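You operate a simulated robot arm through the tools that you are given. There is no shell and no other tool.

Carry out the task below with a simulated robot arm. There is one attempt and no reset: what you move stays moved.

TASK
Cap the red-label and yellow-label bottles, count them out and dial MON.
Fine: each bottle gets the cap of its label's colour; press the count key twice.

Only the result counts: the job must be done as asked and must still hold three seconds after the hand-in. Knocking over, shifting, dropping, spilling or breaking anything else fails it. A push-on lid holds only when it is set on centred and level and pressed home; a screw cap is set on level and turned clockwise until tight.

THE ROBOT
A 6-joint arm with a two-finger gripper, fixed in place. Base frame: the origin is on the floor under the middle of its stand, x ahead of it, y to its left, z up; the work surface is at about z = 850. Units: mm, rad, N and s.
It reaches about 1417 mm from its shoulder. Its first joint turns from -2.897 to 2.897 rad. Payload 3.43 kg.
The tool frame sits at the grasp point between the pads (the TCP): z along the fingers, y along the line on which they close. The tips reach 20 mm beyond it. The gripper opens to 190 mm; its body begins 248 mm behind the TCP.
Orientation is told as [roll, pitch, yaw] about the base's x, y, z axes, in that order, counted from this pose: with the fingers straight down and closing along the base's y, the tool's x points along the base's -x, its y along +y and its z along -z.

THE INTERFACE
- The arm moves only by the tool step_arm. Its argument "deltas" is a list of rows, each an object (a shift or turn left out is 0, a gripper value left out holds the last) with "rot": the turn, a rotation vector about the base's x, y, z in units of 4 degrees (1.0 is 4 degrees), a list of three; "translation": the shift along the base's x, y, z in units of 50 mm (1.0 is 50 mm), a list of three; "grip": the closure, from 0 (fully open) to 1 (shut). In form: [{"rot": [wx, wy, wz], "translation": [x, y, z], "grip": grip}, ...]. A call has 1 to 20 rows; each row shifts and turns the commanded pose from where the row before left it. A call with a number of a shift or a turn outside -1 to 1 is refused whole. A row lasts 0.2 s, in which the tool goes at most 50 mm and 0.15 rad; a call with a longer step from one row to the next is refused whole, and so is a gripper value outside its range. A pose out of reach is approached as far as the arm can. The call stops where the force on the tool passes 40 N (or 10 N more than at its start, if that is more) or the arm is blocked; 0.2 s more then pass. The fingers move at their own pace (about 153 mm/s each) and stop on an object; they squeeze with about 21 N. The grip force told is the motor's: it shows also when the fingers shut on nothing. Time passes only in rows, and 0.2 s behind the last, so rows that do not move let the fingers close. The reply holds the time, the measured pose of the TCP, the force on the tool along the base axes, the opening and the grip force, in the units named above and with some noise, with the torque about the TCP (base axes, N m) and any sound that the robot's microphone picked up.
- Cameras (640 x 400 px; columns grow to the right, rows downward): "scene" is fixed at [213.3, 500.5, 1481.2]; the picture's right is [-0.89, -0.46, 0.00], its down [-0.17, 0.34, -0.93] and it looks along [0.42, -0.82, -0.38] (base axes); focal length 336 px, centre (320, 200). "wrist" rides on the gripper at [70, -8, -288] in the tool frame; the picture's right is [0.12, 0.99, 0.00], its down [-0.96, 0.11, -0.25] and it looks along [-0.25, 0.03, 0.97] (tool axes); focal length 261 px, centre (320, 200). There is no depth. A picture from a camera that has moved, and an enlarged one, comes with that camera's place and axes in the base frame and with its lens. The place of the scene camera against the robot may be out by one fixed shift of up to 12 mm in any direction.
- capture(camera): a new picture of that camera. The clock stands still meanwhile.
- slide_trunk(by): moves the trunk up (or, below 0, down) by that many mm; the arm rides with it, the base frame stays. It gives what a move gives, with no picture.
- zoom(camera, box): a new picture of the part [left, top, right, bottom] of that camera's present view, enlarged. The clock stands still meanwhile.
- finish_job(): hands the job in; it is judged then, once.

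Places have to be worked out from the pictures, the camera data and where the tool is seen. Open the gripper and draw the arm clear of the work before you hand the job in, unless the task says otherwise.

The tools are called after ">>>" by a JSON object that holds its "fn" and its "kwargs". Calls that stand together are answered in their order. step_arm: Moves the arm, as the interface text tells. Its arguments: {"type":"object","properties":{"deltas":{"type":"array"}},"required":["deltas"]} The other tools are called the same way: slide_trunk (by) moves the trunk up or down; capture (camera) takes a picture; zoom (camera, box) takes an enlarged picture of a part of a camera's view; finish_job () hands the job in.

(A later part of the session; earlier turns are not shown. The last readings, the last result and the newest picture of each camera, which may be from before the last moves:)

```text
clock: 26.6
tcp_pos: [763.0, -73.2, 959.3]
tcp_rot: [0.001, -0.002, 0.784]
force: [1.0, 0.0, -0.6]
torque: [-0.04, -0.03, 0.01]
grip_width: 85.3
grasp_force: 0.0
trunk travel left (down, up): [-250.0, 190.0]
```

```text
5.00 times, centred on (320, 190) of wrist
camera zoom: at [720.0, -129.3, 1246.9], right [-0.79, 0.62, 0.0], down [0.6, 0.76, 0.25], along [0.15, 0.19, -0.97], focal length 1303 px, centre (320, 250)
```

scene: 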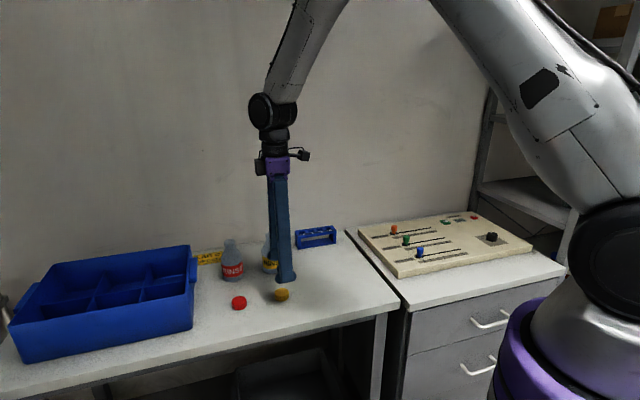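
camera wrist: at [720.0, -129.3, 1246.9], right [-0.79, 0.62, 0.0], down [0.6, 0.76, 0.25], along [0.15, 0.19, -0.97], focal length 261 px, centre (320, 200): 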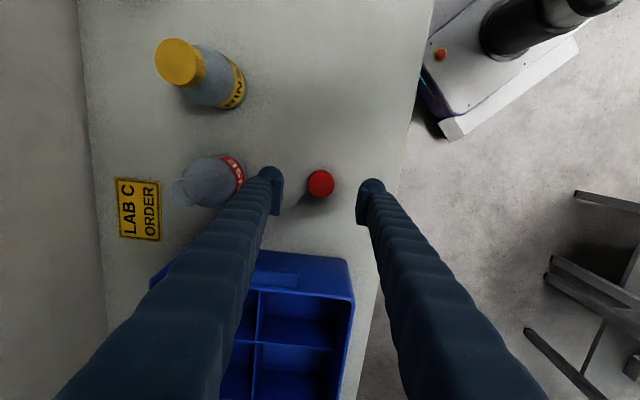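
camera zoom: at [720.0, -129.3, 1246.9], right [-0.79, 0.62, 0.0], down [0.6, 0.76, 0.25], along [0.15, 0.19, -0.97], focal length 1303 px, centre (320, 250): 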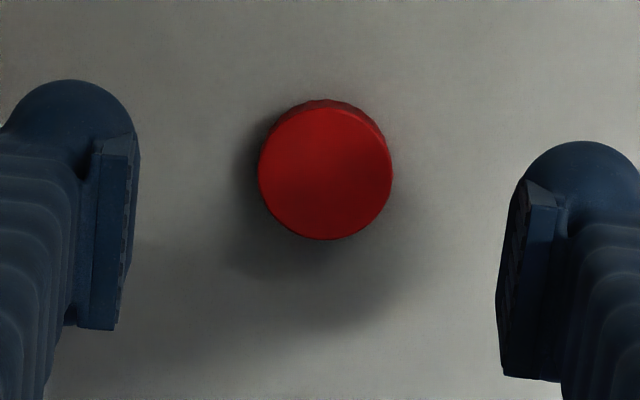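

The red cap centre is about (764.0, -70.4), so I shift (+0.9, +3.2) and go down toward the bench.

>>> {"fn": "step_arm", "kwargs": {"deltas": [{"translation": [0.018, 0.064, -0.5]}, {"translation": [0, 0, -0.6]}, {"translation": [0, 0, -0.4]}, {"translation": [0, 0, -0.14]}, {"translation": [0, 0, 0]}]}}

>>> {"fn": "zoom", "kwargs": {"camera": "wrist", "box": [256, 150, 384, 230]}}

```text
clock: 27.8
tcp_pos: [764.5, -71.5, 874.4]
tcp_rot: [0.0, -0.001, 0.786]
force: [-0.7, -0.1, 0.2]
torque: [0.02, 0.01, 0.04]
grip_width: 85.3
grasp_force: 0.2
trunk travel left (down, up): [-250.0, 190.0]
```

```text
5.00 times, centred on (320, 190) of wrist
camera zoom: at [721.5, -125.9, 1162.3], right [-0.79, 0.62, 0.0], down [0.6, 0.76, 0.25], along [0.15, 0.19, -0.97], focal length 1303 px, centre (320, 250)
```

zoom: 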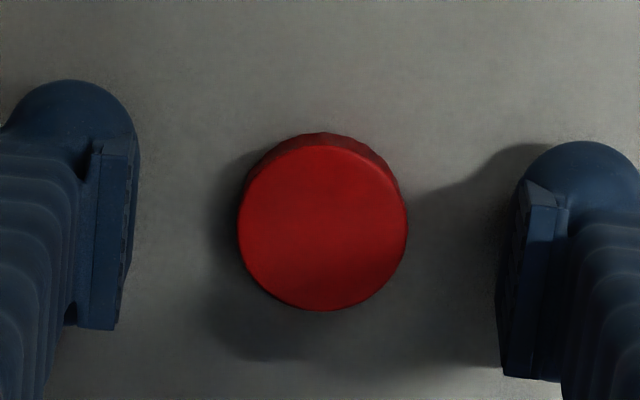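

The red cap sits just as the yellow one did. I lower 1.5 mm, close, then lift and move to about 90 mm short of the red bottle for a relative measurement.

>>> {"fn": "step_arm", "kwargs": {"deltas": [{"translation": [0, 0, -0.03]}, {"grip": 0.7}, {"grip": 0.8}, {"grip": 1.0}, {"grip": 1.0}, {"grip": 1.0}]}}

>>> {"fn": "zoom", "kwargs": {"camera": "wrist", "box": [256, 150, 384, 230]}}

```text
clock: 29.2
tcp_pos: [764.8, -69.3, 873.2]
tcp_rot: [0.0, 0.002, 0.788]
force: [-0.6, -0.9, -0.7]
torque: [-0.01, -0.03, 0.0]
grip_width: 36.2
grasp_force: 20.3
trunk travel left (down, up): [-250.0, 190.0]
```

```text
5.00 times, centred on (320, 190) of wrist
camera zoom: at [721.8, -125.5, 1161.0], right [-0.79, 0.62, 0.0], down [0.6, 0.76, 0.25], along [0.15, 0.19, -0.97], focal length 1303 px, centre (320, 250)
```

zoom: 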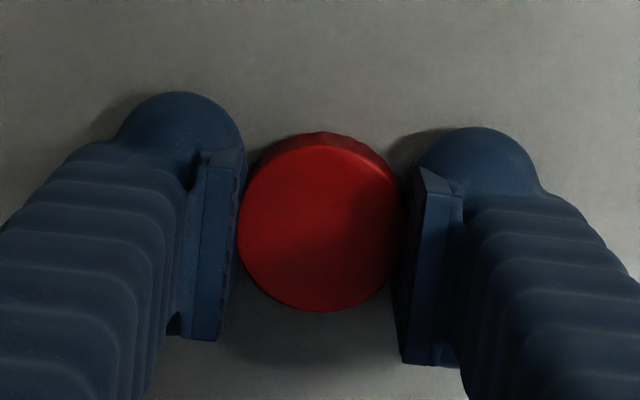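

Red cap is held. I lift to z ≈ 1043 and move to about (803, -101).

>>> {"fn": "step_arm", "kwargs": {"deltas": [{"translation": [0, 0, 0.4]}, {"translation": [0, 0, 0.8]}, {"translation": [0, 0, 0.8]}, {"translation": [0, 0, 0.8]}, {"translation": [0, 0, 0.6]}, {"translation": [0.38, -0.31, 0]}, {"translation": [0.38, -0.31, 0]}, {"translation": [0, 0, 0]}, {"translation": [0, 0, 0]}]}}

>>> {"fn": "capture", "kwargs": {"camera": "wrist"}}

>>> {"fn": "zoom", "kwargs": {"camera": "wrist", "box": [225, 140, 353, 220]}}

```text
clock: 31.2
tcp_pos: [804.5, -99.0, 1041.6]
tcp_rot: [-0.001, 0.001, 0.787]
force: [-0.4, -0.3, 0.5]
torque: [-0.04, 0.02, 0.02]
grip_width: 36.2
grasp_force: 20.7
trunk travel left (down, up): [-250.0, 190.0]
```

```text
taken
camera wrist: at [760.5, -155.0, 1331.2], right [-0.79, 0.62, 0.0], down [0.6, 0.76, 0.25], along [0.15, 0.19, -0.97], focal length 261 px, centre (320, 200)
```

wrist: 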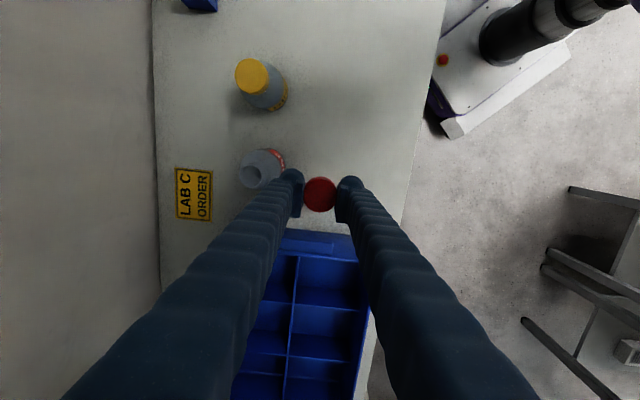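

```text
5.00 times, centred on (289, 180) of wrist
camera zoom: at [760.5, -155.0, 1331.2], right [-0.79, 0.62, 0.0], down [0.6, 0.76, 0.25], along [0.15, 0.19, -0.97], focal length 1303 px, centre (475, 300)
```

zoom: 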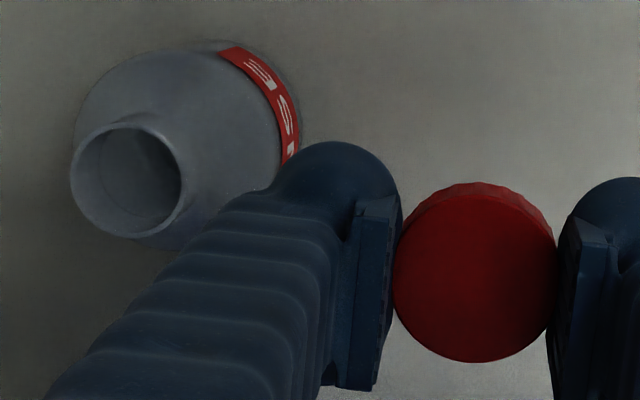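

The geometry matches the yellow case nearly exactly; corrected for small pixel differences the needed shift is (+66.5, -68.5). I make it, drop to z ≈ 1020, and check alignment.

>>> {"fn": "step_arm", "kwargs": {"deltas": [{"translation": [0.4433, -0.4567, 0]}, {"translation": [0.4433, -0.4567, 0]}, {"translation": [0.4434, -0.4566, 0]}, {"translation": [0, 0, -0.25]}, {"translation": [0, 0, -0.2]}, {"translation": [0, 0, 0]}, {"translation": [0, 0, 0]}]}}

>>> {"fn": "zoom", "kwargs": {"camera": "wrist", "box": [256, 150, 384, 230]}}

>>> {"fn": "zoom", "kwargs": {"camera": "wrist", "box": [292, 150, 356, 190]}}

```text
clock: 32.8
tcp_pos: [869.7, -169.3, 1021.8]
tcp_rot: [0.0, 0.001, 0.787]
force: [0.3, 0.3, -0.7]
torque: [-0.04, -0.03, 0.0]
grip_width: 36.3
grasp_force: 21.1
trunk travel left (down, up): [-250.0, 190.0]
```

```text
5.00 times, centred on (320, 190) of wrist
camera zoom: at [826.4, -224.1, 1310.3], right [-0.79, 0.62, 0.0], down [0.6, 0.76, 0.25], along [0.15, 0.19, -0.97], focal length 1303 px, centre (320, 250)
```

zoom: 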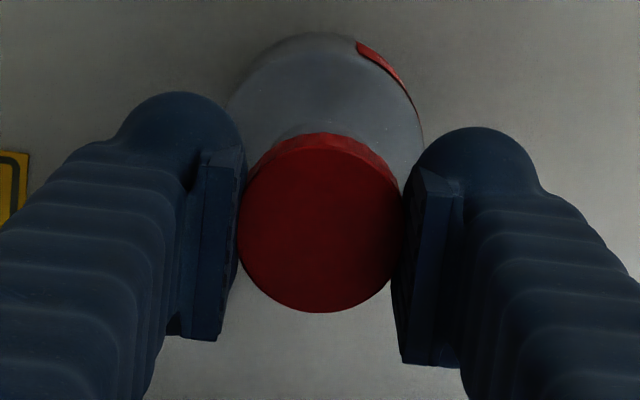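

```text
10.00 times, centred on (324, 170) of wrist
camera zoom: at [826.4, -224.1, 1310.3], right [-0.79, 0.62, 0.0], down [0.6, 0.76, 0.25], along [0.15, 0.19, -0.97], focal length 2606 px, centre (280, 500)
```

zoom: 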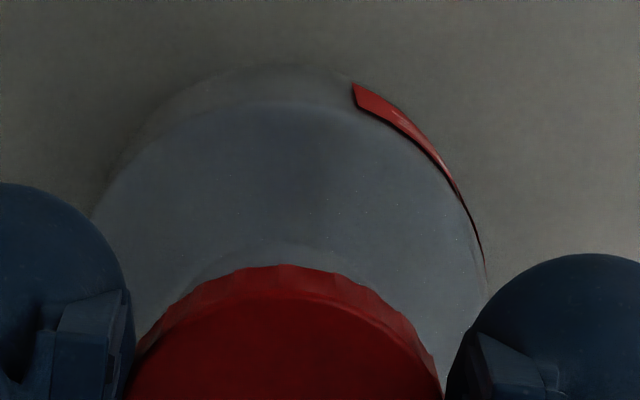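

Aligned: the body outline and neck are symmetric about the cap. I descend, slowing near the rim height.

>>> {"fn": "step_arm", "kwargs": {"deltas": [{"translation": [0, 0, -0.14]}, {"translation": [0, 0, -0.1]}, {"translation": [0, 0, -0.08]}, {"translation": [0, 0, -0.04]}, {"translation": [0, 0, -0.04]}, {"translation": [0, 0, 0]}]}}

```text
clock: 34.2
tcp_pos: [869.2, -168.4, 1001.4]
tcp_rot: [0.002, 0.0, 0.787]
force: [-0.1, 0.6, 0.3]
torque: [0.02, 0.0, -0.02]
grip_width: 36.1
grasp_force: 21.1
trunk travel left (down, up): [-250.0, 190.0]
```

No contact at z ≈ 1000. I go on in 1 mm rows past the height where the yellow cap first touched.

>>> {"fn": "step_arm", "kwargs": {"deltas": [{"translation": [0, 0, -0.02]}, {"translation": [0, 0, -0.02]}, {"translation": [0, 0, -0.02]}, {"translation": [0, 0, -0.02]}, {"translation": [0, 0, 0]}]}}

```text
clock: 35.4
tcp_pos: [869.7, -168.5, 996.7]
tcp_rot: [-0.001, -0.001, 0.787]
force: [0.5, -0.6, -0.1]
torque: [0.02, 0.01, 0.0]
grip_width: 36.2
grasp_force: 20.9
trunk travel left (down, up): [-250.0, 190.0]
```

Free at z ≈ 996. I continue in 1 mm rows over the neck.

>>> {"fn": "step_arm", "kwargs": {"deltas": [{"translation": [0, 0, -0.02]}, {"translation": [0, 0, -0.02]}, {"translation": [0, 0, -0.02]}, {"translation": [0, 0, -0.02]}, {"translation": [0, 0, 0]}]}}

```text
clock: 36.6
tcp_pos: [868.5, -168.5, 992.7]
tcp_rot: [0.001, 0.0, 0.788]
force: [0.5, -0.5, 1.3]
torque: [0.02, 0.01, 0.01]
grip_width: 36.1
grasp_force: 20.8
trunk travel left (down, up): [-250.0, 190.0]
```

The cap is clearly over the neck now (z ≈ 992, no force). I keep lowering.

>>> {"fn": "step_arm", "kwargs": {"deltas": [{"translation": [0, 0, -0.02]}, {"translation": [0, 0, -0.02]}, {"translation": [0, 0, -0.02]}, {"translation": [0, 0, -0.02]}, {"translation": [0, 0, 0]}]}}

```text
clock: 37.8
tcp_pos: [870.2, -168.8, 989.1]
tcp_rot: [0.0, -0.001, 0.788]
force: [-0.6, -1.1, -1.0]
torque: [-0.04, 0.01, 0.01]
grip_width: 36.1
grasp_force: 21.4
trunk travel left (down, up): [-250.0, 190.0]
```

Still free at z ≈ 988. The yellow one snapped near 982, so I go on with 1 mm rows to 984.

>>> {"fn": "step_arm", "kwargs": {"deltas": [{"translation": [0, 0, -0.02]}, {"translation": [0, 0, -0.02]}, {"translation": [0, 0, -0.02]}, {"translation": [0, 0, -0.02]}, {"translation": [0, 0, 0]}]}}

```text
clock: 39.0
tcp_pos: [869.6, -168.9, 984.5]
tcp_rot: [-0.002, -0.001, 0.787]
force: [-0.3, 0.3, -0.9]
torque: [0.03, -0.01, 0.02]
grip_width: 36.2
grasp_force: 21.2
trunk travel left (down, up): [-250.0, 190.0]
```

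Near the seat height now. I press the last few millimetres.

>>> {"fn": "step_arm", "kwargs": {"deltas": [{"translation": [0, 0, -0.02]}, {"translation": [0, 0, 0]}, {"translation": [0, 0, -0.02]}, {"translation": [0, 0, 0]}]}}

```text
clock: 40.0
tcp_pos: [869.4, -168.6, 984.9]
tcp_rot: [-0.002, -0.001, 0.787]
force: [-0.5, -1.5, 12.7]
torque: [-0.02, 0.02, -0.01]
grip_width: 36.4
grasp_force: 21.1
trunk travel left (down, up): [-250.0, 190.0]
heard: snap
```

The red cap snapped home too (12.7 N). I open the fingers and lift clear to check.

>>> {"fn": "step_arm", "kwargs": {"deltas": [{"translation": [0, 0, 0]}, {"translation": [0, 0, 0.01], "grip": 0.75}, {"grip": 0.68}, {"grip": 0.66}, {"translation": [0, 0, 0.3]}, {"translation": [0, 0, 0.6]}, {"translation": [0, 0, 0.6]}, {"translation": [0, 0, 0.6]}, {"translation": [0, 0, 0]}]}}

>>> {"fn": "zoom", "kwargs": {"camera": "wrist", "box": [256, 140, 384, 220]}}

>>> {"fn": "zoom", "kwargs": {"camera": "scene", "box": [205, 220, 305, 290]}}

```text
clock: 42.0
tcp_pos: [869.3, -168.6, 1090.4]
tcp_rot: [0.002, 0.003, 0.786]
force: [-0.1, 0.5, -0.6]
torque: [-0.03, 0.0, 0.0]
grip_width: 64.6
grasp_force: 0.0
trunk travel left (down, up): [-250.0, 190.0]
```

```text
5.00 times, centred on (320, 180) of wrist
camera zoom: at [826.9, -225.2, 1378.1], right [-0.79, 0.62, 0.0], down [0.6, 0.76, 0.25], along [0.15, 0.19, -0.97], focal length 1303 px, centre (320, 300)
```

zoom: 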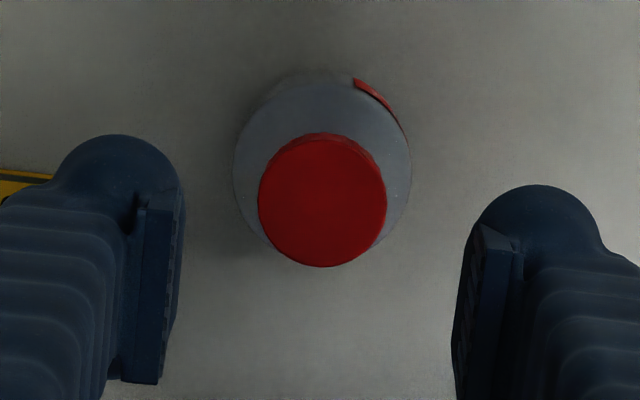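

```text
5.71 times, centred on (255, 255) of scene
camera zoom: at [213.3, 500.5, 1481.2], right [-0.89, -0.46, 0.0], down [-0.17, 0.34, -0.93], along [0.42, -0.82, -0.38], focal length 1920 px, centre (691, -114)
```

zoom: 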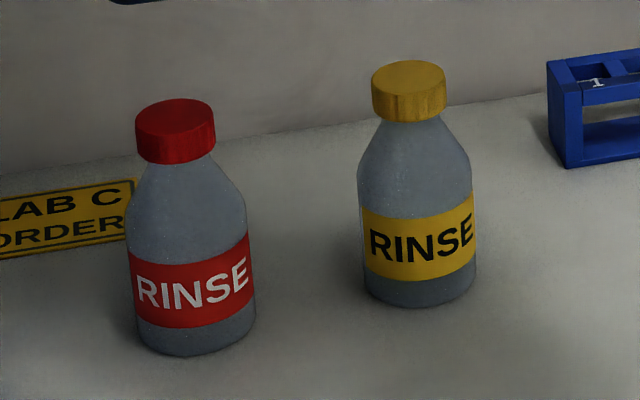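

Both bottles are capped with matching colours and standing. Now I rise and travel to above the control panel, turning the yaw back to about -20° on the way, to look at the keys and dial.

>>> {"fn": "step_arm", "kwargs": {"deltas": [{"translation": [0, 0, 0.8]}, {"translation": [0, 0, 0.8]}, {"translation": [0, 0, 0.8]}, {"translation": [0, 0, 0.8]}]}}

>>> {"fn": "step_arm", "kwargs": {"deltas": [{"rot": [0, 0, -0.903], "translation": [-0.6878, -0.59, 0]}, {"rot": [0, 0, -0.903], "translation": [-0.6878, -0.59, 0]}, {"rot": [0, 0, -0.903], "translation": [-0.6878, -0.59, 0]}, {"rot": [0, 0, -0.903], "translation": [-0.6878, -0.59, 0]}, {"rot": [0, 0, -0.903], "translation": [-0.6878, -0.59, 0]}, {"rot": [0, 0, -0.903], "translation": [-0.6878, -0.59, 0]}, {"rot": [0, 0, -0.903], "translation": [-0.6878, -0.59, 0]}, {"rot": [0, 0, -0.903], "translation": [-0.6878, -0.59, 0]}, {"rot": [0, 0, -0.903], "translation": [-0.6878, -0.59, 0]}, {"rot": [0, 0, -0.903], "translation": [-0.6878, -0.59, 0]}, {"rot": [0, 0, -0.903], "translation": [-0.6878, -0.59, 0]}, {"rot": [0, 0, -0.903], "translation": [-0.6878, -0.59, 0]}, {"rot": [0, 0, -0.903], "translation": [-0.6878, -0.59, 0]}, {"rot": [0, 0, -0.903], "translation": [-0.6878, -0.59, 0]}]}}

>>> {"fn": "capture", "kwargs": {"camera": "wrist"}}

>>> {"fn": "capture", "kwargs": {"camera": "scene"}}

```text
clock: 43.0
tcp_pos: [868.0, -168.4, 1250.4]
tcp_rot: [0.002, 0.001, 0.786]
force: [0.1, 0.3, -0.2]
torque: [0.01, -0.02, 0.01]
grip_width: 64.3
grasp_force: 0.1
trunk travel left (down, up): [-250.0, 190.0]
```

```text
clock: 46.0
tcp_pos: [385.4, -581.8, 1249.5]
tcp_rot: [-0.001, 0.0, -0.094]
force: [-0.8, 0.5, -0.3]
torque: [0.03, -0.07, 0.01]
grip_width: 64.4
grasp_force: 0.1
trunk travel left (down, up): [-250.0, 190.0]
```

```text
taken
camera wrist: at [315.2, -583.7, 1538.2], right [-0.02, 1.0, 0.0], down [0.97, 0.02, 0.25], along [0.25, 0.01, -0.97], focal length 261 px, centre (320, 200)
```

wrist: 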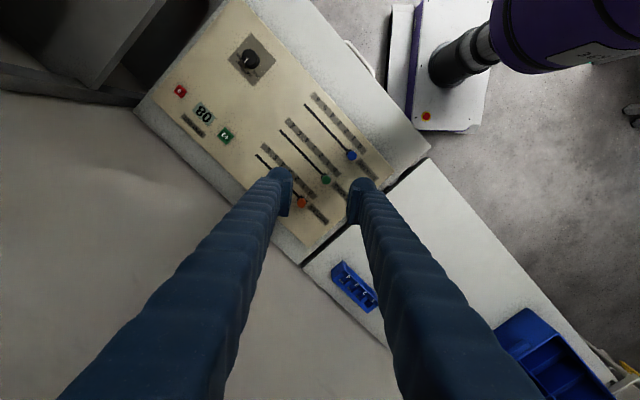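

```text
taken
```

scene: 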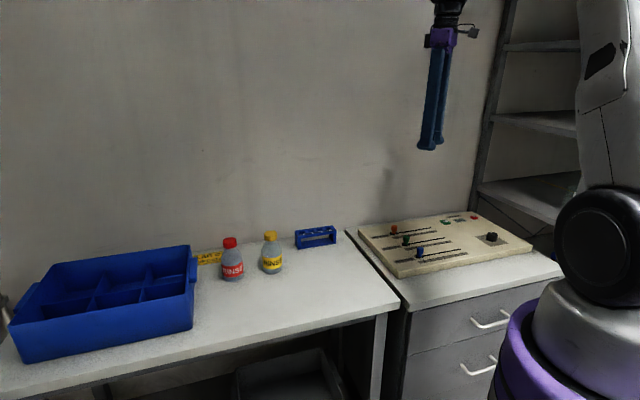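

The panel is in view. I zoom on the dial and on the keys.

>>> {"fn": "zoom", "kwargs": {"camera": "wrist", "box": [210, 20, 290, 90]}}

>>> {"fn": "zoom", "kwargs": {"camera": "wrist", "box": [150, 70, 270, 170]}}

```text
5.71 times, centred on (250, 55) of wrist
camera zoom: at [315.2, -583.7, 1538.2], right [-0.02, 1.0, 0.0], down [0.97, 0.02, 0.25], along [0.25, 0.01, -0.97], focal length 1489 px, centre (720, 1029)
```

zoom: 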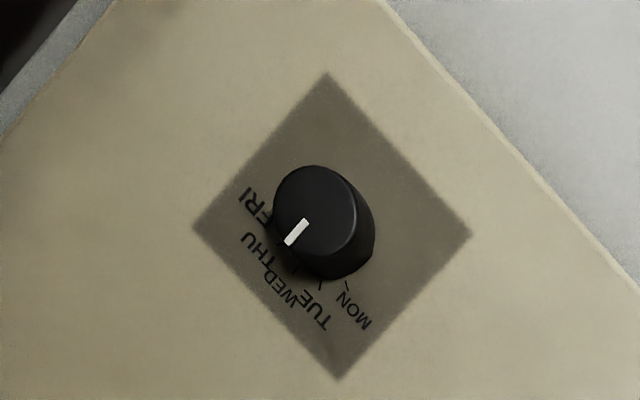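

```text
4.00 times, centred on (210, 120) of wrist
camera zoom: at [315.2, -583.7, 1538.2], right [-0.02, 1.0, 0.0], down [0.97, 0.02, 0.25], along [0.25, 0.01, -0.97], focal length 1043 px, centre (760, 520)
```

zoom: 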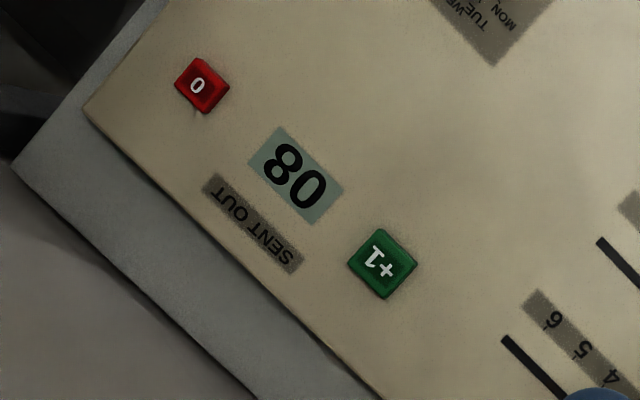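

The dial's labels run MON…FRI clockwise in ~30° steps with the pointer now at WED, so MON lies ~60° counter-clockwise. I place the knob axis at about (155, -743), top z ≈ 905, and the +1 key at (325, -812), top ≈ 888; I move above the knob with yaw about -60° for a close look.

>>> {"fn": "step_arm", "kwargs": {"deltas": [{"rot": [0, 0, -0.975], "translation": [-0.3286, -0.23, -0.34], "grip": 0.6}, {"rot": [0, 0, -0.975], "translation": [-0.3286, -0.23, -0.34]}, {"rot": [0, 0, -0.975], "translation": [-0.3286, -0.23, -0.34]}, {"rot": [0, 0, -0.975], "translation": [-0.3286, -0.23, -0.34]}, {"rot": [0, 0, -0.975], "translation": [-0.3286, -0.23, -0.34]}, {"rot": [0, 0, -0.975], "translation": [-0.3286, -0.23, -0.34]}, {"rot": [0, 0, -0.975], "translation": [-0.3286, -0.23, -0.34]}, {"rot": [0, 0, -0.975], "translation": [-0.3286, -0.23, -0.34]}, {"rot": [0, 0, -0.975], "translation": [-0.3286, -0.23, -0.34]}, {"rot": [0, 0, -0.975], "translation": [-0.3286, -0.23, -0.34]}, {"rot": [0, 0, -0.975], "translation": [-0.3286, -0.23, -0.34]}, {"rot": [0, 0, -0.975], "translation": [-0.3286, -0.23, -0.34]}, {"rot": [0, 0, -0.975], "translation": [-0.3286, -0.23, -0.34]}, {"rot": [0, 0, -0.975], "translation": [-0.3286, -0.23, -0.34]}, {}]}}

>>> {"fn": "capture", "kwargs": {"camera": "wrist"}}

>>> {"fn": "capture", "kwargs": {"camera": "scene"}}

```text
clock: 49.2
tcp_pos: [158.4, -743.3, 1012.0]
tcp_rot: [0.0, 0.001, -1.05]
force: [0.3, -1.1, -0.4]
torque: [0.05, -0.05, 0.0]
grip_width: 75.7
grasp_force: 0.1
trunk travel left (down, up): [-250.0, 190.0]
```

```text
taken
camera wrist: at [116.3, -687.4, 1299.3], right [0.8, 0.6, 0.0], down [0.58, -0.78, 0.25], along [0.15, -0.2, -0.97], focal length 261 px, centre (320, 200)
```

wrist: 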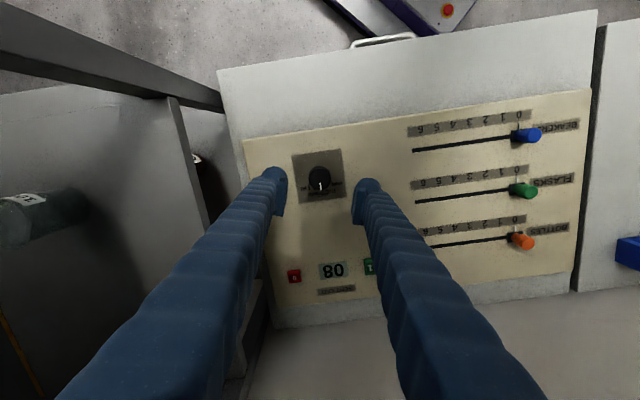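

```text
taken
```

scene: 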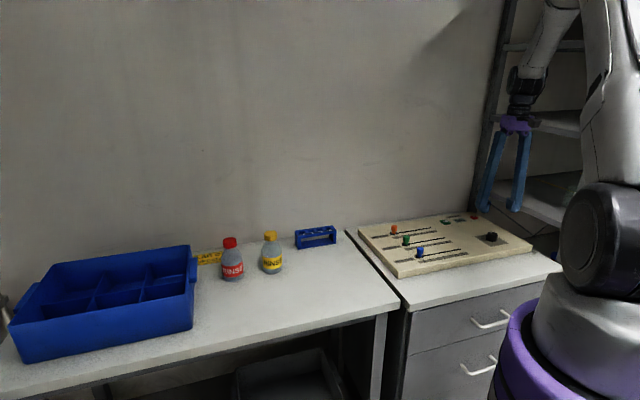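

A shelf unit stands beside the panel; before going lower I check its clearance to the gripper.

>>> {"fn": "zoom", "kwargs": {"camera": "scene", "box": [440, 60, 640, 260]}}

>>> {"fn": "zoom", "kwargs": {"camera": "wrist", "box": [0, 0, 320, 320]}}

>>> {"fn": "zoom", "kwargs": {"camera": "wrist", "box": [280, 140, 360, 210]}}

```text
2.00 times, centred on (540, 160) of scene
camera zoom: at [213.3, 500.5, 1481.2], right [-0.89, -0.46, 0.0], down [-0.17, 0.34, -0.93], along [0.42, -0.82, -0.38], focal length 672 px, centre (-120, 280)
```

zoom: 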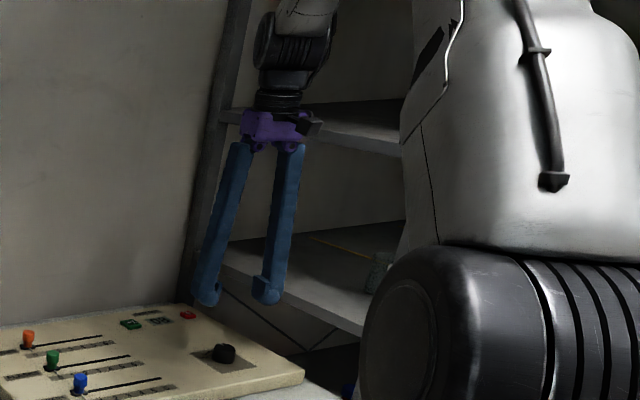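

```text
1.25 times, centred on (160, 160) of wrist
camera zoom: at [116.3, -687.4, 1299.3], right [0.8, 0.6, 0.0], down [0.58, -0.78, 0.25], along [0.15, -0.2, -0.97], focal length 326 px, centre (520, 250)
```

zoom: 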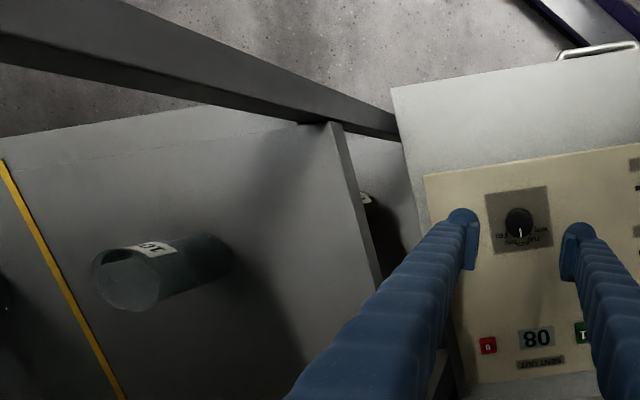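

```text
5.71 times, centred on (320, 175) of wrist
camera zoom: at [116.3, -687.4, 1299.3], right [0.8, 0.6, 0.0], down [0.58, -0.78, 0.25], along [0.15, -0.2, -0.97], focal length 1489 px, centre (320, 343)
```

zoom: 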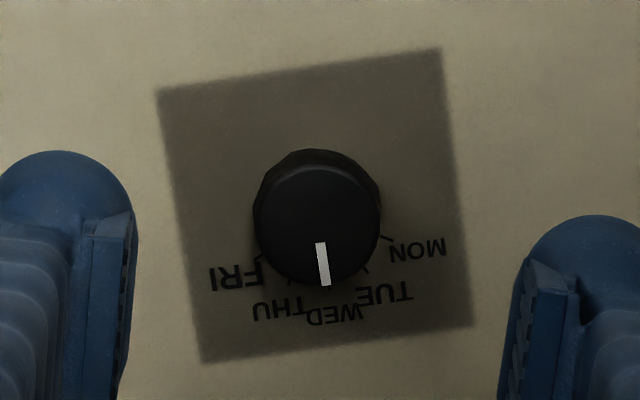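

The shelf board edge is ~150 mm from the gripper axis, so there is room. The dial reads WED straight up the panel, MON's tick 60° counter-clockwise; knob centre (156.4, -742.4). I correct by (-1.7, +1.7) and lower to z ≈ 922 for a check.

>>> {"fn": "step_arm", "kwargs": {"deltas": [{"translation": [-0.034, 0.034, -0.6]}, {"translation": [0, 0, -0.7]}, {"translation": [0, 0, -0.5]}, {}, {}]}}

>>> {"fn": "zoom", "kwargs": {"camera": "wrist", "box": [256, 140, 384, 220]}}

>>> {"fn": "zoom", "kwargs": {"camera": "scene", "box": [440, 160, 560, 260]}}

```text
clock: 50.4
tcp_pos: [155.4, -742.3, 922.4]
tcp_rot: [0.001, 0.001, -1.05]
force: [0.8, 0.6, 0.8]
torque: [0.0, 0.0, -0.05]
grip_width: 75.8
grasp_force: 0.1
trunk travel left (down, up): [-250.0, 190.0]
```

```text
5.00 times, centred on (320, 180) of wrist
camera zoom: at [113.4, -684.9, 1209.6], right [0.8, 0.6, 0.0], down [0.58, -0.78, 0.25], along [0.15, -0.2, -0.97], focal length 1303 px, centre (320, 300)
```

zoom: 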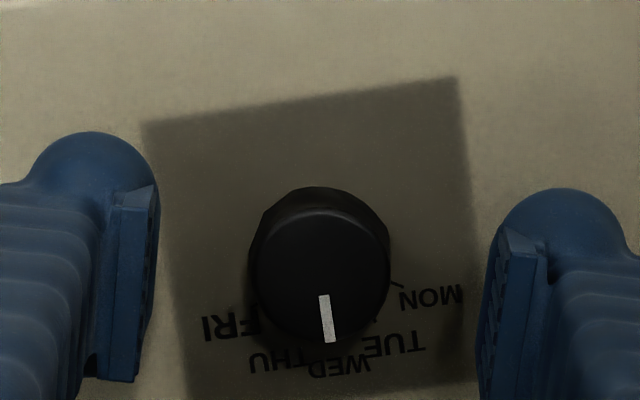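

```text
4.00 times, centred on (500, 210) of scene
camera zoom: at [213.3, 500.5, 1481.2], right [-0.89, -0.46, 0.0], down [-0.17, 0.34, -0.93], along [0.42, -0.82, -0.38], focal length 1344 px, centre (-400, 160)
```

zoom: 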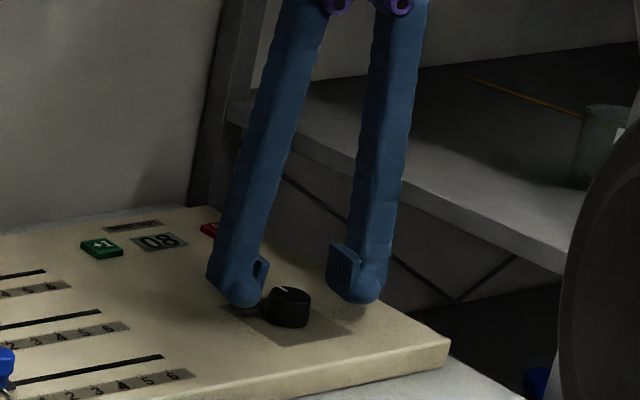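

The knob is about 1.3 mm off the tool axis; I correct (+1.0, -0.8), lower 14 mm so the tips stay ~6 mm above the panel, and close on the knob.

>>> {"fn": "step_arm", "kwargs": {"deltas": [{"translation": [0.02, -0.016, -0.14]}, {"translation": [0, 0, -0.14]}, {"grip": 0.75}, {"grip": 0.82}, {"grip": 1.0}, {"grip": 1.0}, {"grip": 1.0}]}}

>>> {"fn": "zoom", "kwargs": {"camera": "wrist", "box": [256, 140, 384, 220]}}

```text
clock: 52.0
tcp_pos: [155.9, -741.8, 907.6]
tcp_rot: [-0.001, -0.002, -1.048]
force: [1.4, -0.1, -3.5]
torque: [-0.04, -0.05, 0.02]
grip_width: 32.4
grasp_force: 44.9
trunk travel left (down, up): [-250.0, 190.0]
```

```text
5.00 times, centred on (320, 180) of wrist
camera zoom: at [114.0, -685.3, 1195.3], right [0.8, 0.6, 0.0], down [0.58, -0.78, 0.25], along [0.15, -0.2, -0.97], focal length 1303 px, centre (320, 300)
```

zoom: 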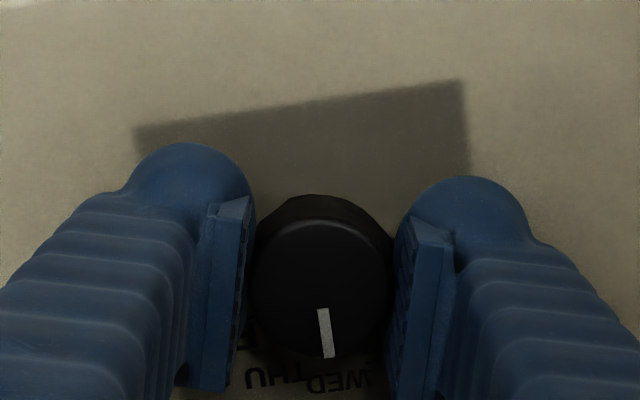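

The knob is held (32 mm). I turn +32° first and check that the knob follows.

>>> {"fn": "step_arm", "kwargs": {"deltas": [{"rot": [0, 0, 1]}, {"rot": [0, 0, 1]}, {"rot": [0, 0, 1]}, {"rot": [0, 0, 1]}, {"rot": [0, 0, 1]}, {"rot": [0, 0, 1]}, {"rot": [0, 0, 1]}, {"rot": [0, 0, 1]}, {}]}}

>>> {"fn": "zoom", "kwargs": {"camera": "wrist", "box": [256, 140, 384, 220]}}

```text
clock: 54.0
tcp_pos: [156.7, -742.5, 907.4]
tcp_rot: [-0.002, 0.001, -0.49]
force: [-15.7, -0.2, -7.8]
torque: [0.17, 0.43, -0.04]
grip_width: 31.8
grasp_force: 44.9
trunk travel left (down, up): [-250.0, 190.0]
```

```text
5.00 times, centred on (320, 180) of wrist
camera zoom: at [90.1, -716.7, 1195.4], right [0.36, 0.93, 0.0], down [0.9, -0.35, 0.25], along [0.23, -0.09, -0.97], focal length 1303 px, centre (320, 300)
```

zoom: 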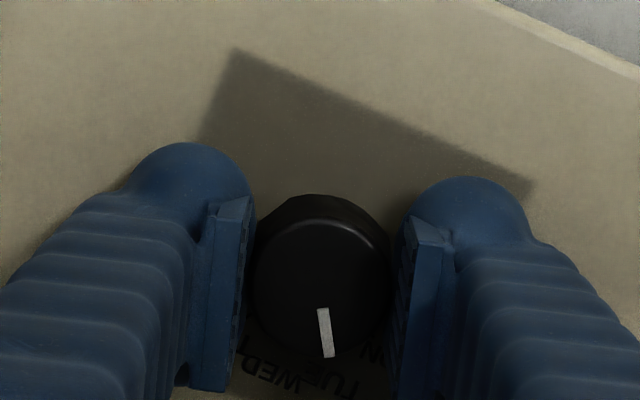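

The knob follows. There is a -16 N side force from a small centring error, so I ease the tool 0.6 mm in -x and re-read before the remaining turn.

>>> {"fn": "step_arm", "kwargs": {"deltas": [{"translation": [-0.012, 0, 0]}, {}]}}

```text
clock: 54.6
tcp_pos: [156.0, -742.0, 908.3]
tcp_rot: [0.003, -0.002, -0.489]
force: [-13.6, 2.2, -8.5]
torque: [0.0, 0.08, -0.03]
grip_width: 31.9
grasp_force: 45.2
trunk travel left (down, up): [-250.0, 190.0]
```

The side force eased a little and is well below the limit. I turn the remaining 28°.

>>> {"fn": "step_arm", "kwargs": {"deltas": [{"rot": [0, 0, 1], "translation": [-0.004, 0, 0]}, {"rot": [0, 0, 1], "translation": [-0.004, 0, 0]}, {"rot": [0, 0, 1], "translation": [-0.004, 0, 0]}, {"rot": [0, 0, 1]}, {"rot": [0, 0, 1]}, {"rot": [0, 0, 1]}, {"rot": [0, 0, 1]}, {}]}}

>>> {"fn": "zoom", "kwargs": {"camera": "wrist", "box": [256, 140, 384, 220]}}

```text
clock: 56.4
tcp_pos: [155.8, -742.3, 907.2]
tcp_rot: [0.0, 0.0, 0.0]
force: [-7.7, -0.2, -4.7]
torque: [0.02, 0.11, 0.01]
grip_width: 31.8
grasp_force: 45.3
trunk travel left (down, up): [-250.0, 190.0]
```

```text
5.00 times, centred on (320, 180) of wrist
camera zoom: at [85.8, -750.7, 1195.5], right [-0.12, 0.99, 0.0], down [0.96, 0.11, 0.25], along [0.25, 0.03, -0.97], focal length 1303 px, centre (320, 300)
```

zoom: 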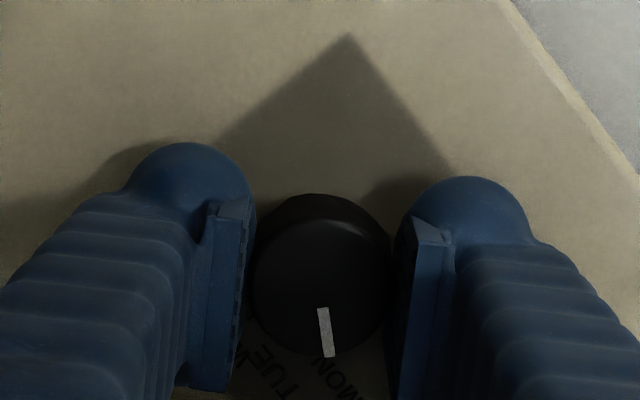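

The pointer now aims at MON. I open the fingers and lift to see the dial clearly.

>>> {"fn": "step_arm", "kwargs": {"deltas": [{"grip": 0.8}, {"grip": 0.7}, {"grip": 0.6}, {"grip": 0.6}, {"translation": [0, 0, 0.4]}, {"translation": [0, 0, 0.8]}, {"translation": [0, 0, 0.8]}, {}]}}

>>> {"fn": "zoom", "kwargs": {"camera": "wrist", "box": [280, 140, 360, 210]}}

>>> {"fn": "zoom", "kwargs": {"camera": "scene", "box": [435, 205, 525, 255]}}

```text
clock: 58.2
tcp_pos: [154.3, -742.5, 1007.7]
tcp_rot: [0.0, 0.001, -0.002]
force: [1.4, 0.8, 0.1]
torque: [-0.05, -0.01, -0.02]
grip_width: 75.9
grasp_force: 0.1
trunk travel left (down, up): [-250.0, 190.0]
```

```text
5.71 times, centred on (320, 175) of wrist
camera zoom: at [85.2, -749.7, 1295.6], right [-0.12, 0.99, 0.0], down [0.96, 0.11, 0.25], along [0.25, 0.03, -0.97], focal length 1489 px, centre (320, 343)
```

zoom: 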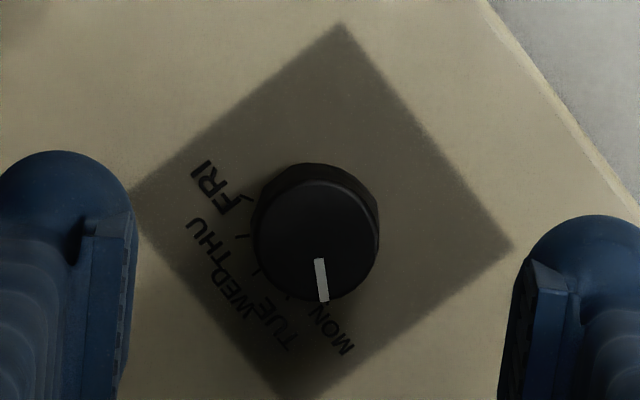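

```text
7.11 times, centred on (480, 230) of scene
camera zoom: at [213.3, 500.5, 1481.2], right [-0.89, -0.46, 0.0], down [-0.17, 0.34, -0.93], along [0.42, -0.82, -0.38], focal length 2390 px, centre (-818, -13)
```

zoom: 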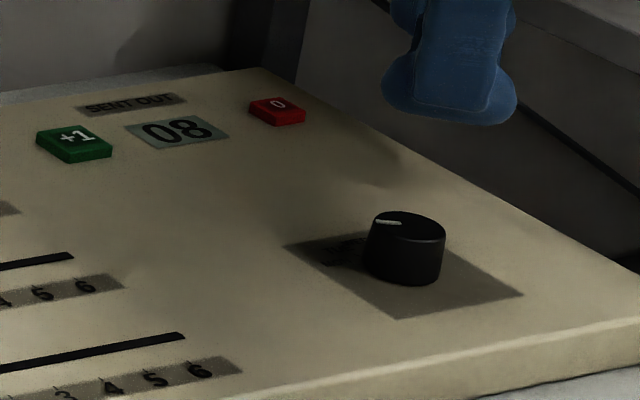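

The pointer sits at about θ = 17° and was turned 60.1° by the wrist reading, matching MON. I move over to the +1 key at about (325, -812) staying at z ≈ 1008 for a closer look (from there the MON tick should also be visible).

>>> {"fn": "step_arm", "kwargs": {"deltas": [{"translation": [0.684, -0.276, 0]}, {"translation": [0.684, -0.276, 0]}, {"translation": [0.684, -0.276, 0]}, {"translation": [0.684, -0.276, 0]}, {"translation": [0.684, -0.276, 0]}, {}]}}

>>> {"fn": "capture", "kwargs": {"camera": "wrist"}}

>>> {"fn": "zoom", "kwargs": {"camera": "wrist", "box": [280, 150, 360, 220]}}

>>> {"fn": "capture", "kwargs": {"camera": "scene"}}

```text
clock: 59.6
tcp_pos: [326.2, -810.9, 1009.4]
tcp_rot: [-0.001, 0.002, -0.002]
force: [-0.6, 0.5, 0.3]
torque: [0.02, 0.05, 0.0]
grip_width: 75.8
grasp_force: 0.0
trunk travel left (down, up): [-250.0, 190.0]
```

```text
taken
camera wrist: at [256.1, -820.0, 1297.3], right [-0.12, 0.99, 0.0], down [0.96, 0.11, 0.25], along [0.25, 0.03, -0.97], focal length 261 px, centre (320, 200)
```

wrist: 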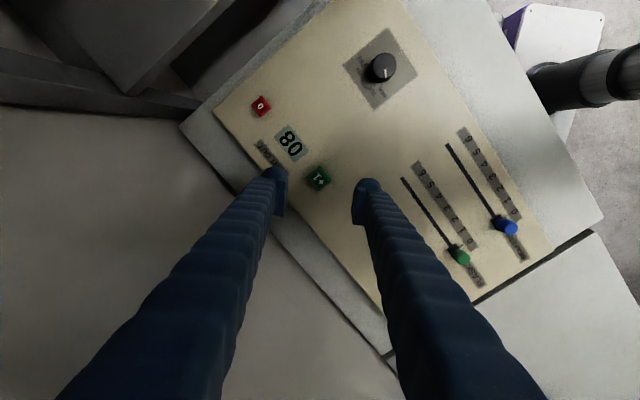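

```text
5.71 times, centred on (320, 185) of wrist
camera zoom: at [256.1, -820.0, 1297.3], right [-0.12, 0.99, 0.0], down [0.96, 0.11, 0.25], along [0.25, 0.03, -0.97], focal length 1489 px, centre (320, 286)
```

zoom: 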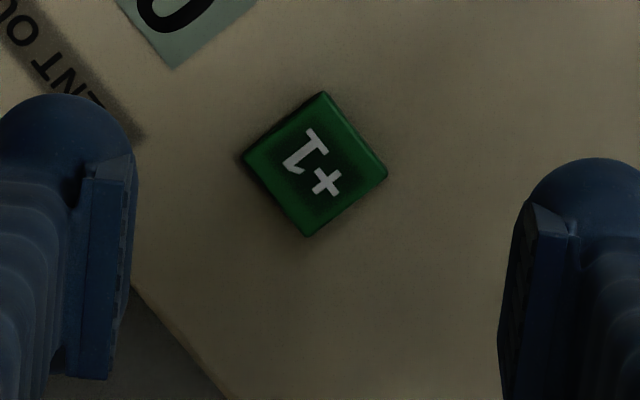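

```text
taken
```

scene: 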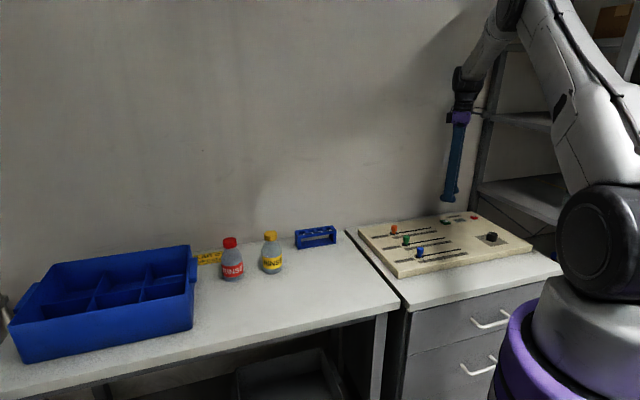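

The key centre reads (325.0, -812.8). I also check the dial from here, then close the fingers, shift (-1.1, -0.8) and come down to just above the key.

>>> {"fn": "zoom", "kwargs": {"camera": "wrist", "box": [340, 25, 420, 110]}}

>>> {"fn": "step_arm", "kwargs": {"deltas": [{"translation": [-0.022, -0.016, 0], "grip": 0.8}, {"grip": 1.0}, {"grip": 1.0}, {"translation": [0, 0, -0.6]}, {"translation": [0, 0, -0.7]}, {"translation": [0, 0, -0.5]}, {"translation": [0, 0, -0.1]}, {}]}}

>>> {"fn": "zoom", "kwargs": {"camera": "wrist", "box": [256, 110, 384, 230]}}

>>> {"fn": "zoom", "kwargs": {"camera": "scene", "box": [425, 190, 505, 250]}}

```text
4.71 times, centred on (380, 68) of wrist
camera zoom: at [256.1, -820.0, 1297.3], right [-0.12, 0.99, 0.0], down [0.96, 0.11, 0.25], along [0.25, 0.03, -0.97], focal length 1227 px, centre (38, 824)
```

zoom: 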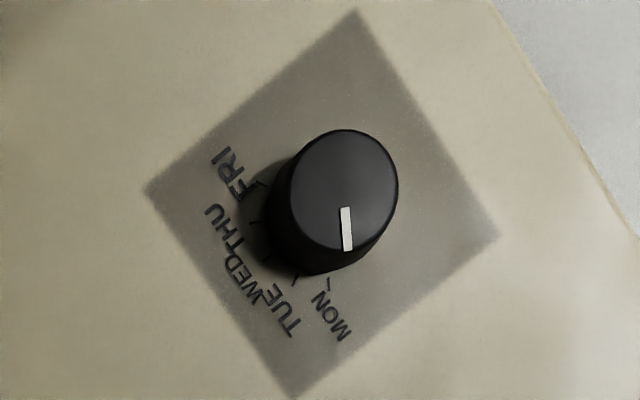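

```text
clock: 61.4
tcp_pos: [326.8, -812.7, 914.0]
tcp_rot: [-0.001, -0.002, -0.001]
force: [-0.2, 0.7, 0.5]
torque: [0.01, 0.05, 0.01]
grip_width: 0.0
grasp_force: 20.5
trunk travel left (down, up): [-250.0, 190.0]
```

```text
3.33 times, centred on (320, 170) of wrist
camera zoom: at [256.4, -820.3, 1201.9], right [-0.12, 0.99, 0.0], down [0.96, 0.11, 0.25], along [0.25, 0.03, -0.97], focal length 869 px, centre (320, 300)
```

zoom: 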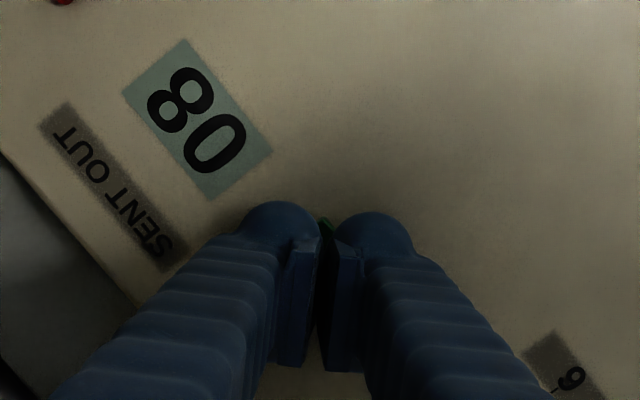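

```text
6.67 times, centred on (465, 220) of scene
camera zoom: at [213.3, 500.5, 1481.2], right [-0.89, -0.46, 0.0], down [-0.17, 0.34, -0.93], along [0.42, -0.82, -0.38], focal length 2240 px, centre (-647, 67)
```

zoom: 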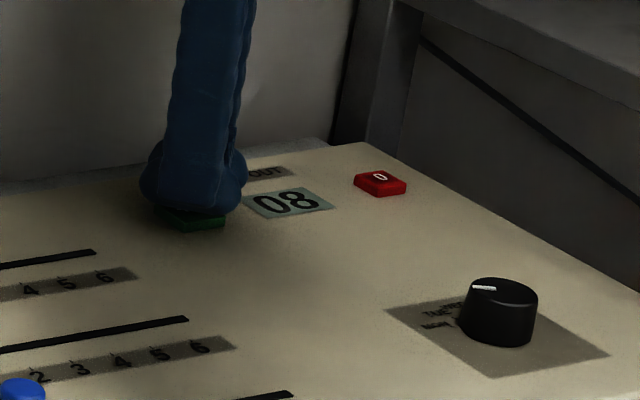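

The pointer lines up with the MON tick (both ~4° off image-down). The closed tips are ~5 mm over the green key and the display reads 08; I press down in 1 mm rows.

>>> {"fn": "step_arm", "kwargs": {"deltas": [{"translation": [0, 0, -0.02]}, {"translation": [0, 0, -0.02]}, {"translation": [0, 0, -0.02]}, {"translation": [0, 0, -0.02]}, {"translation": [0, 0, -0.02]}]}}

```text
clock: 62.6
tcp_pos: [326.5, -811.8, 907.0]
tcp_rot: [0.002, 0.001, -0.002]
force: [-0.7, -0.1, 0.2]
torque: [0.02, 0.01, -0.03]
grip_width: 0.0
grasp_force: 20.9
trunk travel left (down, up): [-250.0, 190.0]
```

No contact yet at z ≈ 908. I continue 1 mm at a time.

>>> {"fn": "step_arm", "kwargs": {"deltas": [{"translation": [0, 0, -0.02]}, {"translation": [0, 0, -0.02]}]}}

>>> {"fn": "zoom", "kwargs": {"camera": "scene", "box": [435, 205, 485, 235]}}

```text
clock: 63.2
tcp_pos: [325.4, -811.8, 906.2]
tcp_rot: [0.001, 0.002, -0.002]
force: [-0.1, -0.3, 0.1]
torque: [0.02, 0.0, -0.02]
grip_width: 5.9
grasp_force: 33.6
trunk travel left (down, up): [-250.0, 190.0]
```

```text
12.80 times, centred on (460, 220) of scene
camera zoom: at [213.3, 500.5, 1481.2], right [-0.89, -0.46, 0.0], down [-0.17, 0.34, -0.93], along [0.42, -0.82, -0.38], focal length 4302 px, centre (-1472, -56)
```

zoom: 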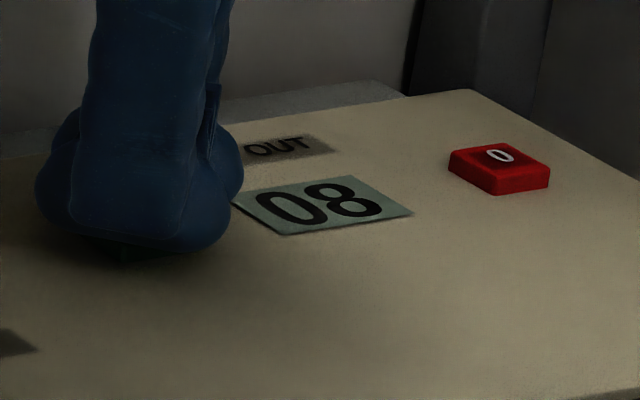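

The fingers read 6 mm apart now, as if the key is wedging the tips; the display still says 08. I look closer before pushing on.

>>> {"fn": "zoom", "kwargs": {"camera": "wrist", "box": [280, 150, 360, 210]}}

>>> {"fn": "step_arm", "kwargs": {"deltas": [{}, {}]}}

```text
6.67 times, centred on (320, 180) of wrist
camera zoom: at [256.1, -820.0, 1194.1], right [-0.12, 0.99, 0.0], down [0.96, 0.11, 0.25], along [0.25, 0.03, -0.97], focal length 1738 px, centre (320, 333)
```

zoom: 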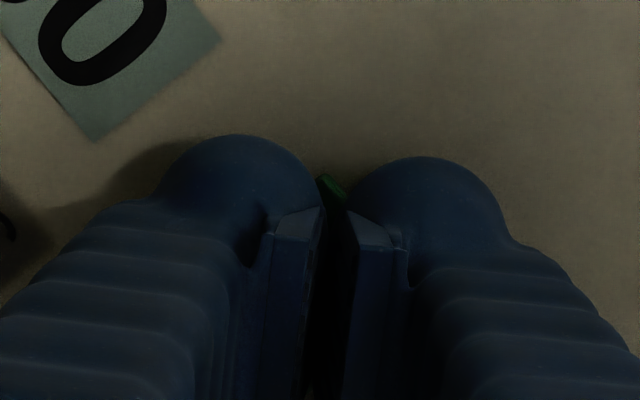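

```text
clock: 63.8
tcp_pos: [325.5, -812.0, 905.6]
tcp_rot: [0.001, 0.0, -0.001]
force: [0.3, 0.3, 0.7]
torque: [-0.03, 0.0, -0.01]
grip_width: 6.0
grasp_force: 34.0
trunk travel left (down, up): [-250.0, 190.0]
```

No trigger yet and force is near zero. I push one more millimetre and listen.

>>> {"fn": "step_arm", "kwargs": {"deltas": [{"translation": [0, 0, -0.02]}, {}]}}

>>> {"fn": "zoom", "kwargs": {"camera": "scene", "box": [435, 205, 485, 235]}}

```text
clock: 64.4
tcp_pos: [326.4, -811.6, 904.1]
tcp_rot: [0.002, 0.0, -0.001]
force: [-0.7, 0.0, 1.3]
torque: [0.01, 0.01, -0.02]
grip_width: 5.7
grasp_force: 34.5
trunk travel left (down, up): [-250.0, 190.0]
```

```text
12.80 times, centred on (460, 220) of scene
camera zoom: at [213.3, 500.5, 1481.2], right [-0.89, -0.46, 0.0], down [-0.17, 0.34, -0.93], along [0.42, -0.82, -0.38], focal length 4302 px, centre (-1472, -56)
```

zoom: 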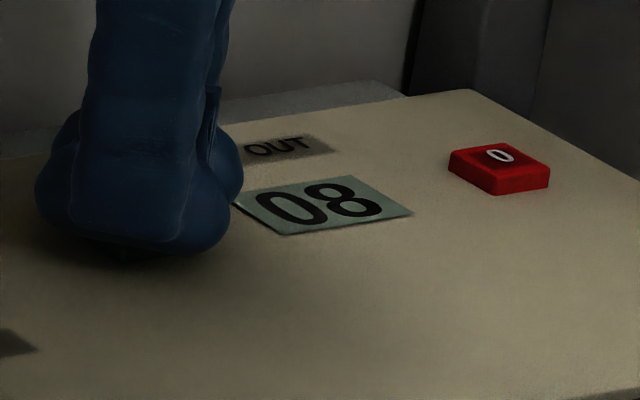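

Still 08 with hardly any force; the wedge approach isn't clean. I lift off and re-examine the key.

>>> {"fn": "step_arm", "kwargs": {"deltas": [{"translation": [0, 0, 0.1]}, {"translation": [0, 0, 0.5]}, {"translation": [0, 0, 0.6]}, {}]}}

>>> {"fn": "zoom", "kwargs": {"camera": "scene", "box": [435, 200, 485, 235]}}

>>> {"fn": "zoom", "kwargs": {"camera": "wrist", "box": [256, 110, 384, 230]}}

```text
clock: 65.4
tcp_pos: [327.3, -810.0, 965.5]
tcp_rot: [0.0, -0.001, -0.001]
force: [0.5, 0.6, -0.6]
torque: [-0.03, 0.05, -0.02]
grip_width: 0.2
grasp_force: 34.8
trunk travel left (down, up): [-250.0, 190.0]
```

```text
11.43 times, centred on (460, 218) of scene
camera zoom: at [213.3, 500.5, 1481.2], right [-0.89, -0.46, 0.0], down [-0.17, 0.34, -0.93], along [0.42, -0.82, -0.38], focal length 3841 px, centre (-1280, 0)
```

zoom: 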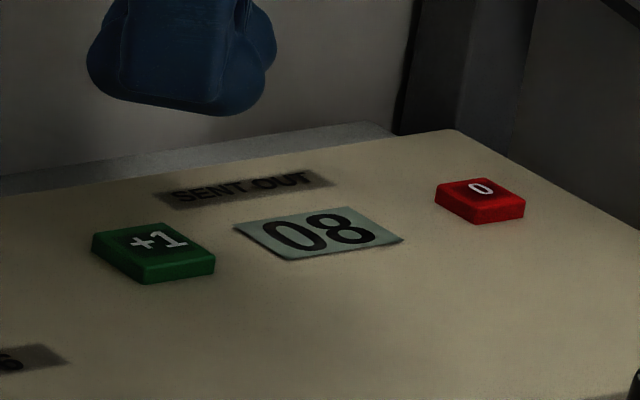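

```text
3.33 times, centred on (320, 170) of wrist
camera zoom: at [256.6, -819.1, 1254.3], right [-0.12, 0.99, 0.0], down [0.96, 0.11, 0.25], along [0.24, 0.03, -0.97], focal length 869 px, centre (320, 300)
```

zoom: 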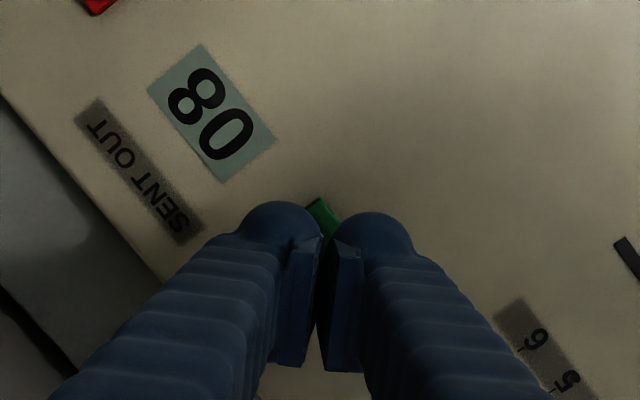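

The key is back up and unpressed. The fingertips have wide rounded feet, so the two closed feet straddle the key; I'll instead press with just the -y finger: open to 30 mm and shift the tool +28.5 mm in y so that that foot is over the key.

>>> {"fn": "step_arm", "kwargs": {"deltas": [{"translation": [0, 0.285, 0], "grip": 0.842}, {"translation": [0, 0.285, 0]}, {"translation": [0, 0, -0.4]}, {"translation": [0, 0, -0.4]}, {}]}}

>>> {"fn": "zoom", "kwargs": {"camera": "wrist", "box": [256, 130, 384, 230]}}

>>> {"fn": "zoom", "kwargs": {"camera": "scene", "box": [430, 195, 490, 240]}}

```text
clock: 66.6
tcp_pos: [326.4, -782.9, 924.7]
tcp_rot: [0.001, -0.001, -0.001]
force: [-0.1, -0.2, -0.2]
torque: [0.01, 0.0, -0.02]
grip_width: 30.0
grasp_force: 0.0
trunk travel left (down, up): [-250.0, 190.0]
```

```text
4.00 times, centred on (320, 180) of wrist
camera zoom: at [257.1, -791.3, 1212.6], right [-0.12, 0.99, 0.0], down [0.96, 0.11, 0.25], along [0.25, 0.03, -0.97], focal length 1043 px, centre (320, 280)
```

zoom: 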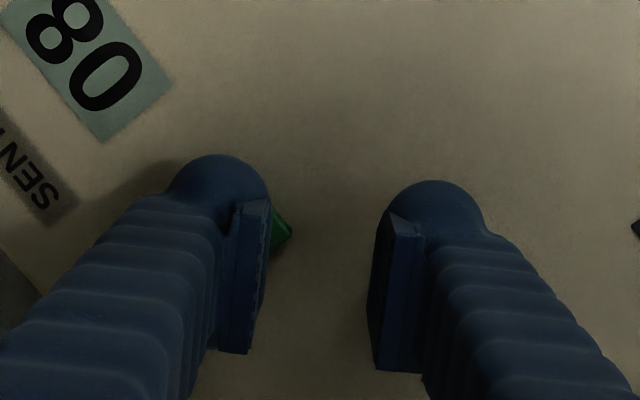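

```text
8.89 times, centred on (460, 218) of scene
camera zoom: at [213.3, 500.5, 1481.2], right [-0.89, -0.46, 0.0], down [-0.17, 0.34, -0.93], along [0.42, -0.82, -0.38], focal length 2987 px, centre (-924, 44)
```

zoom: 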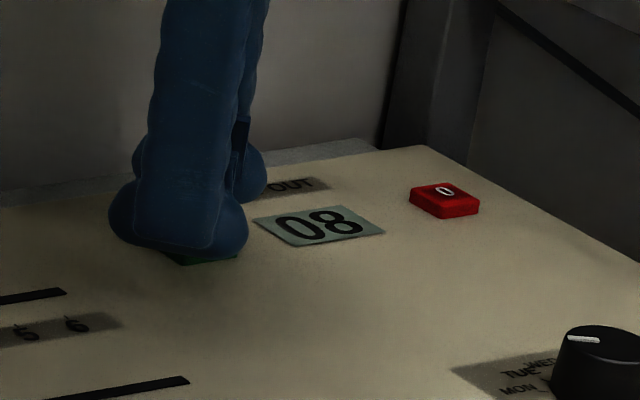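

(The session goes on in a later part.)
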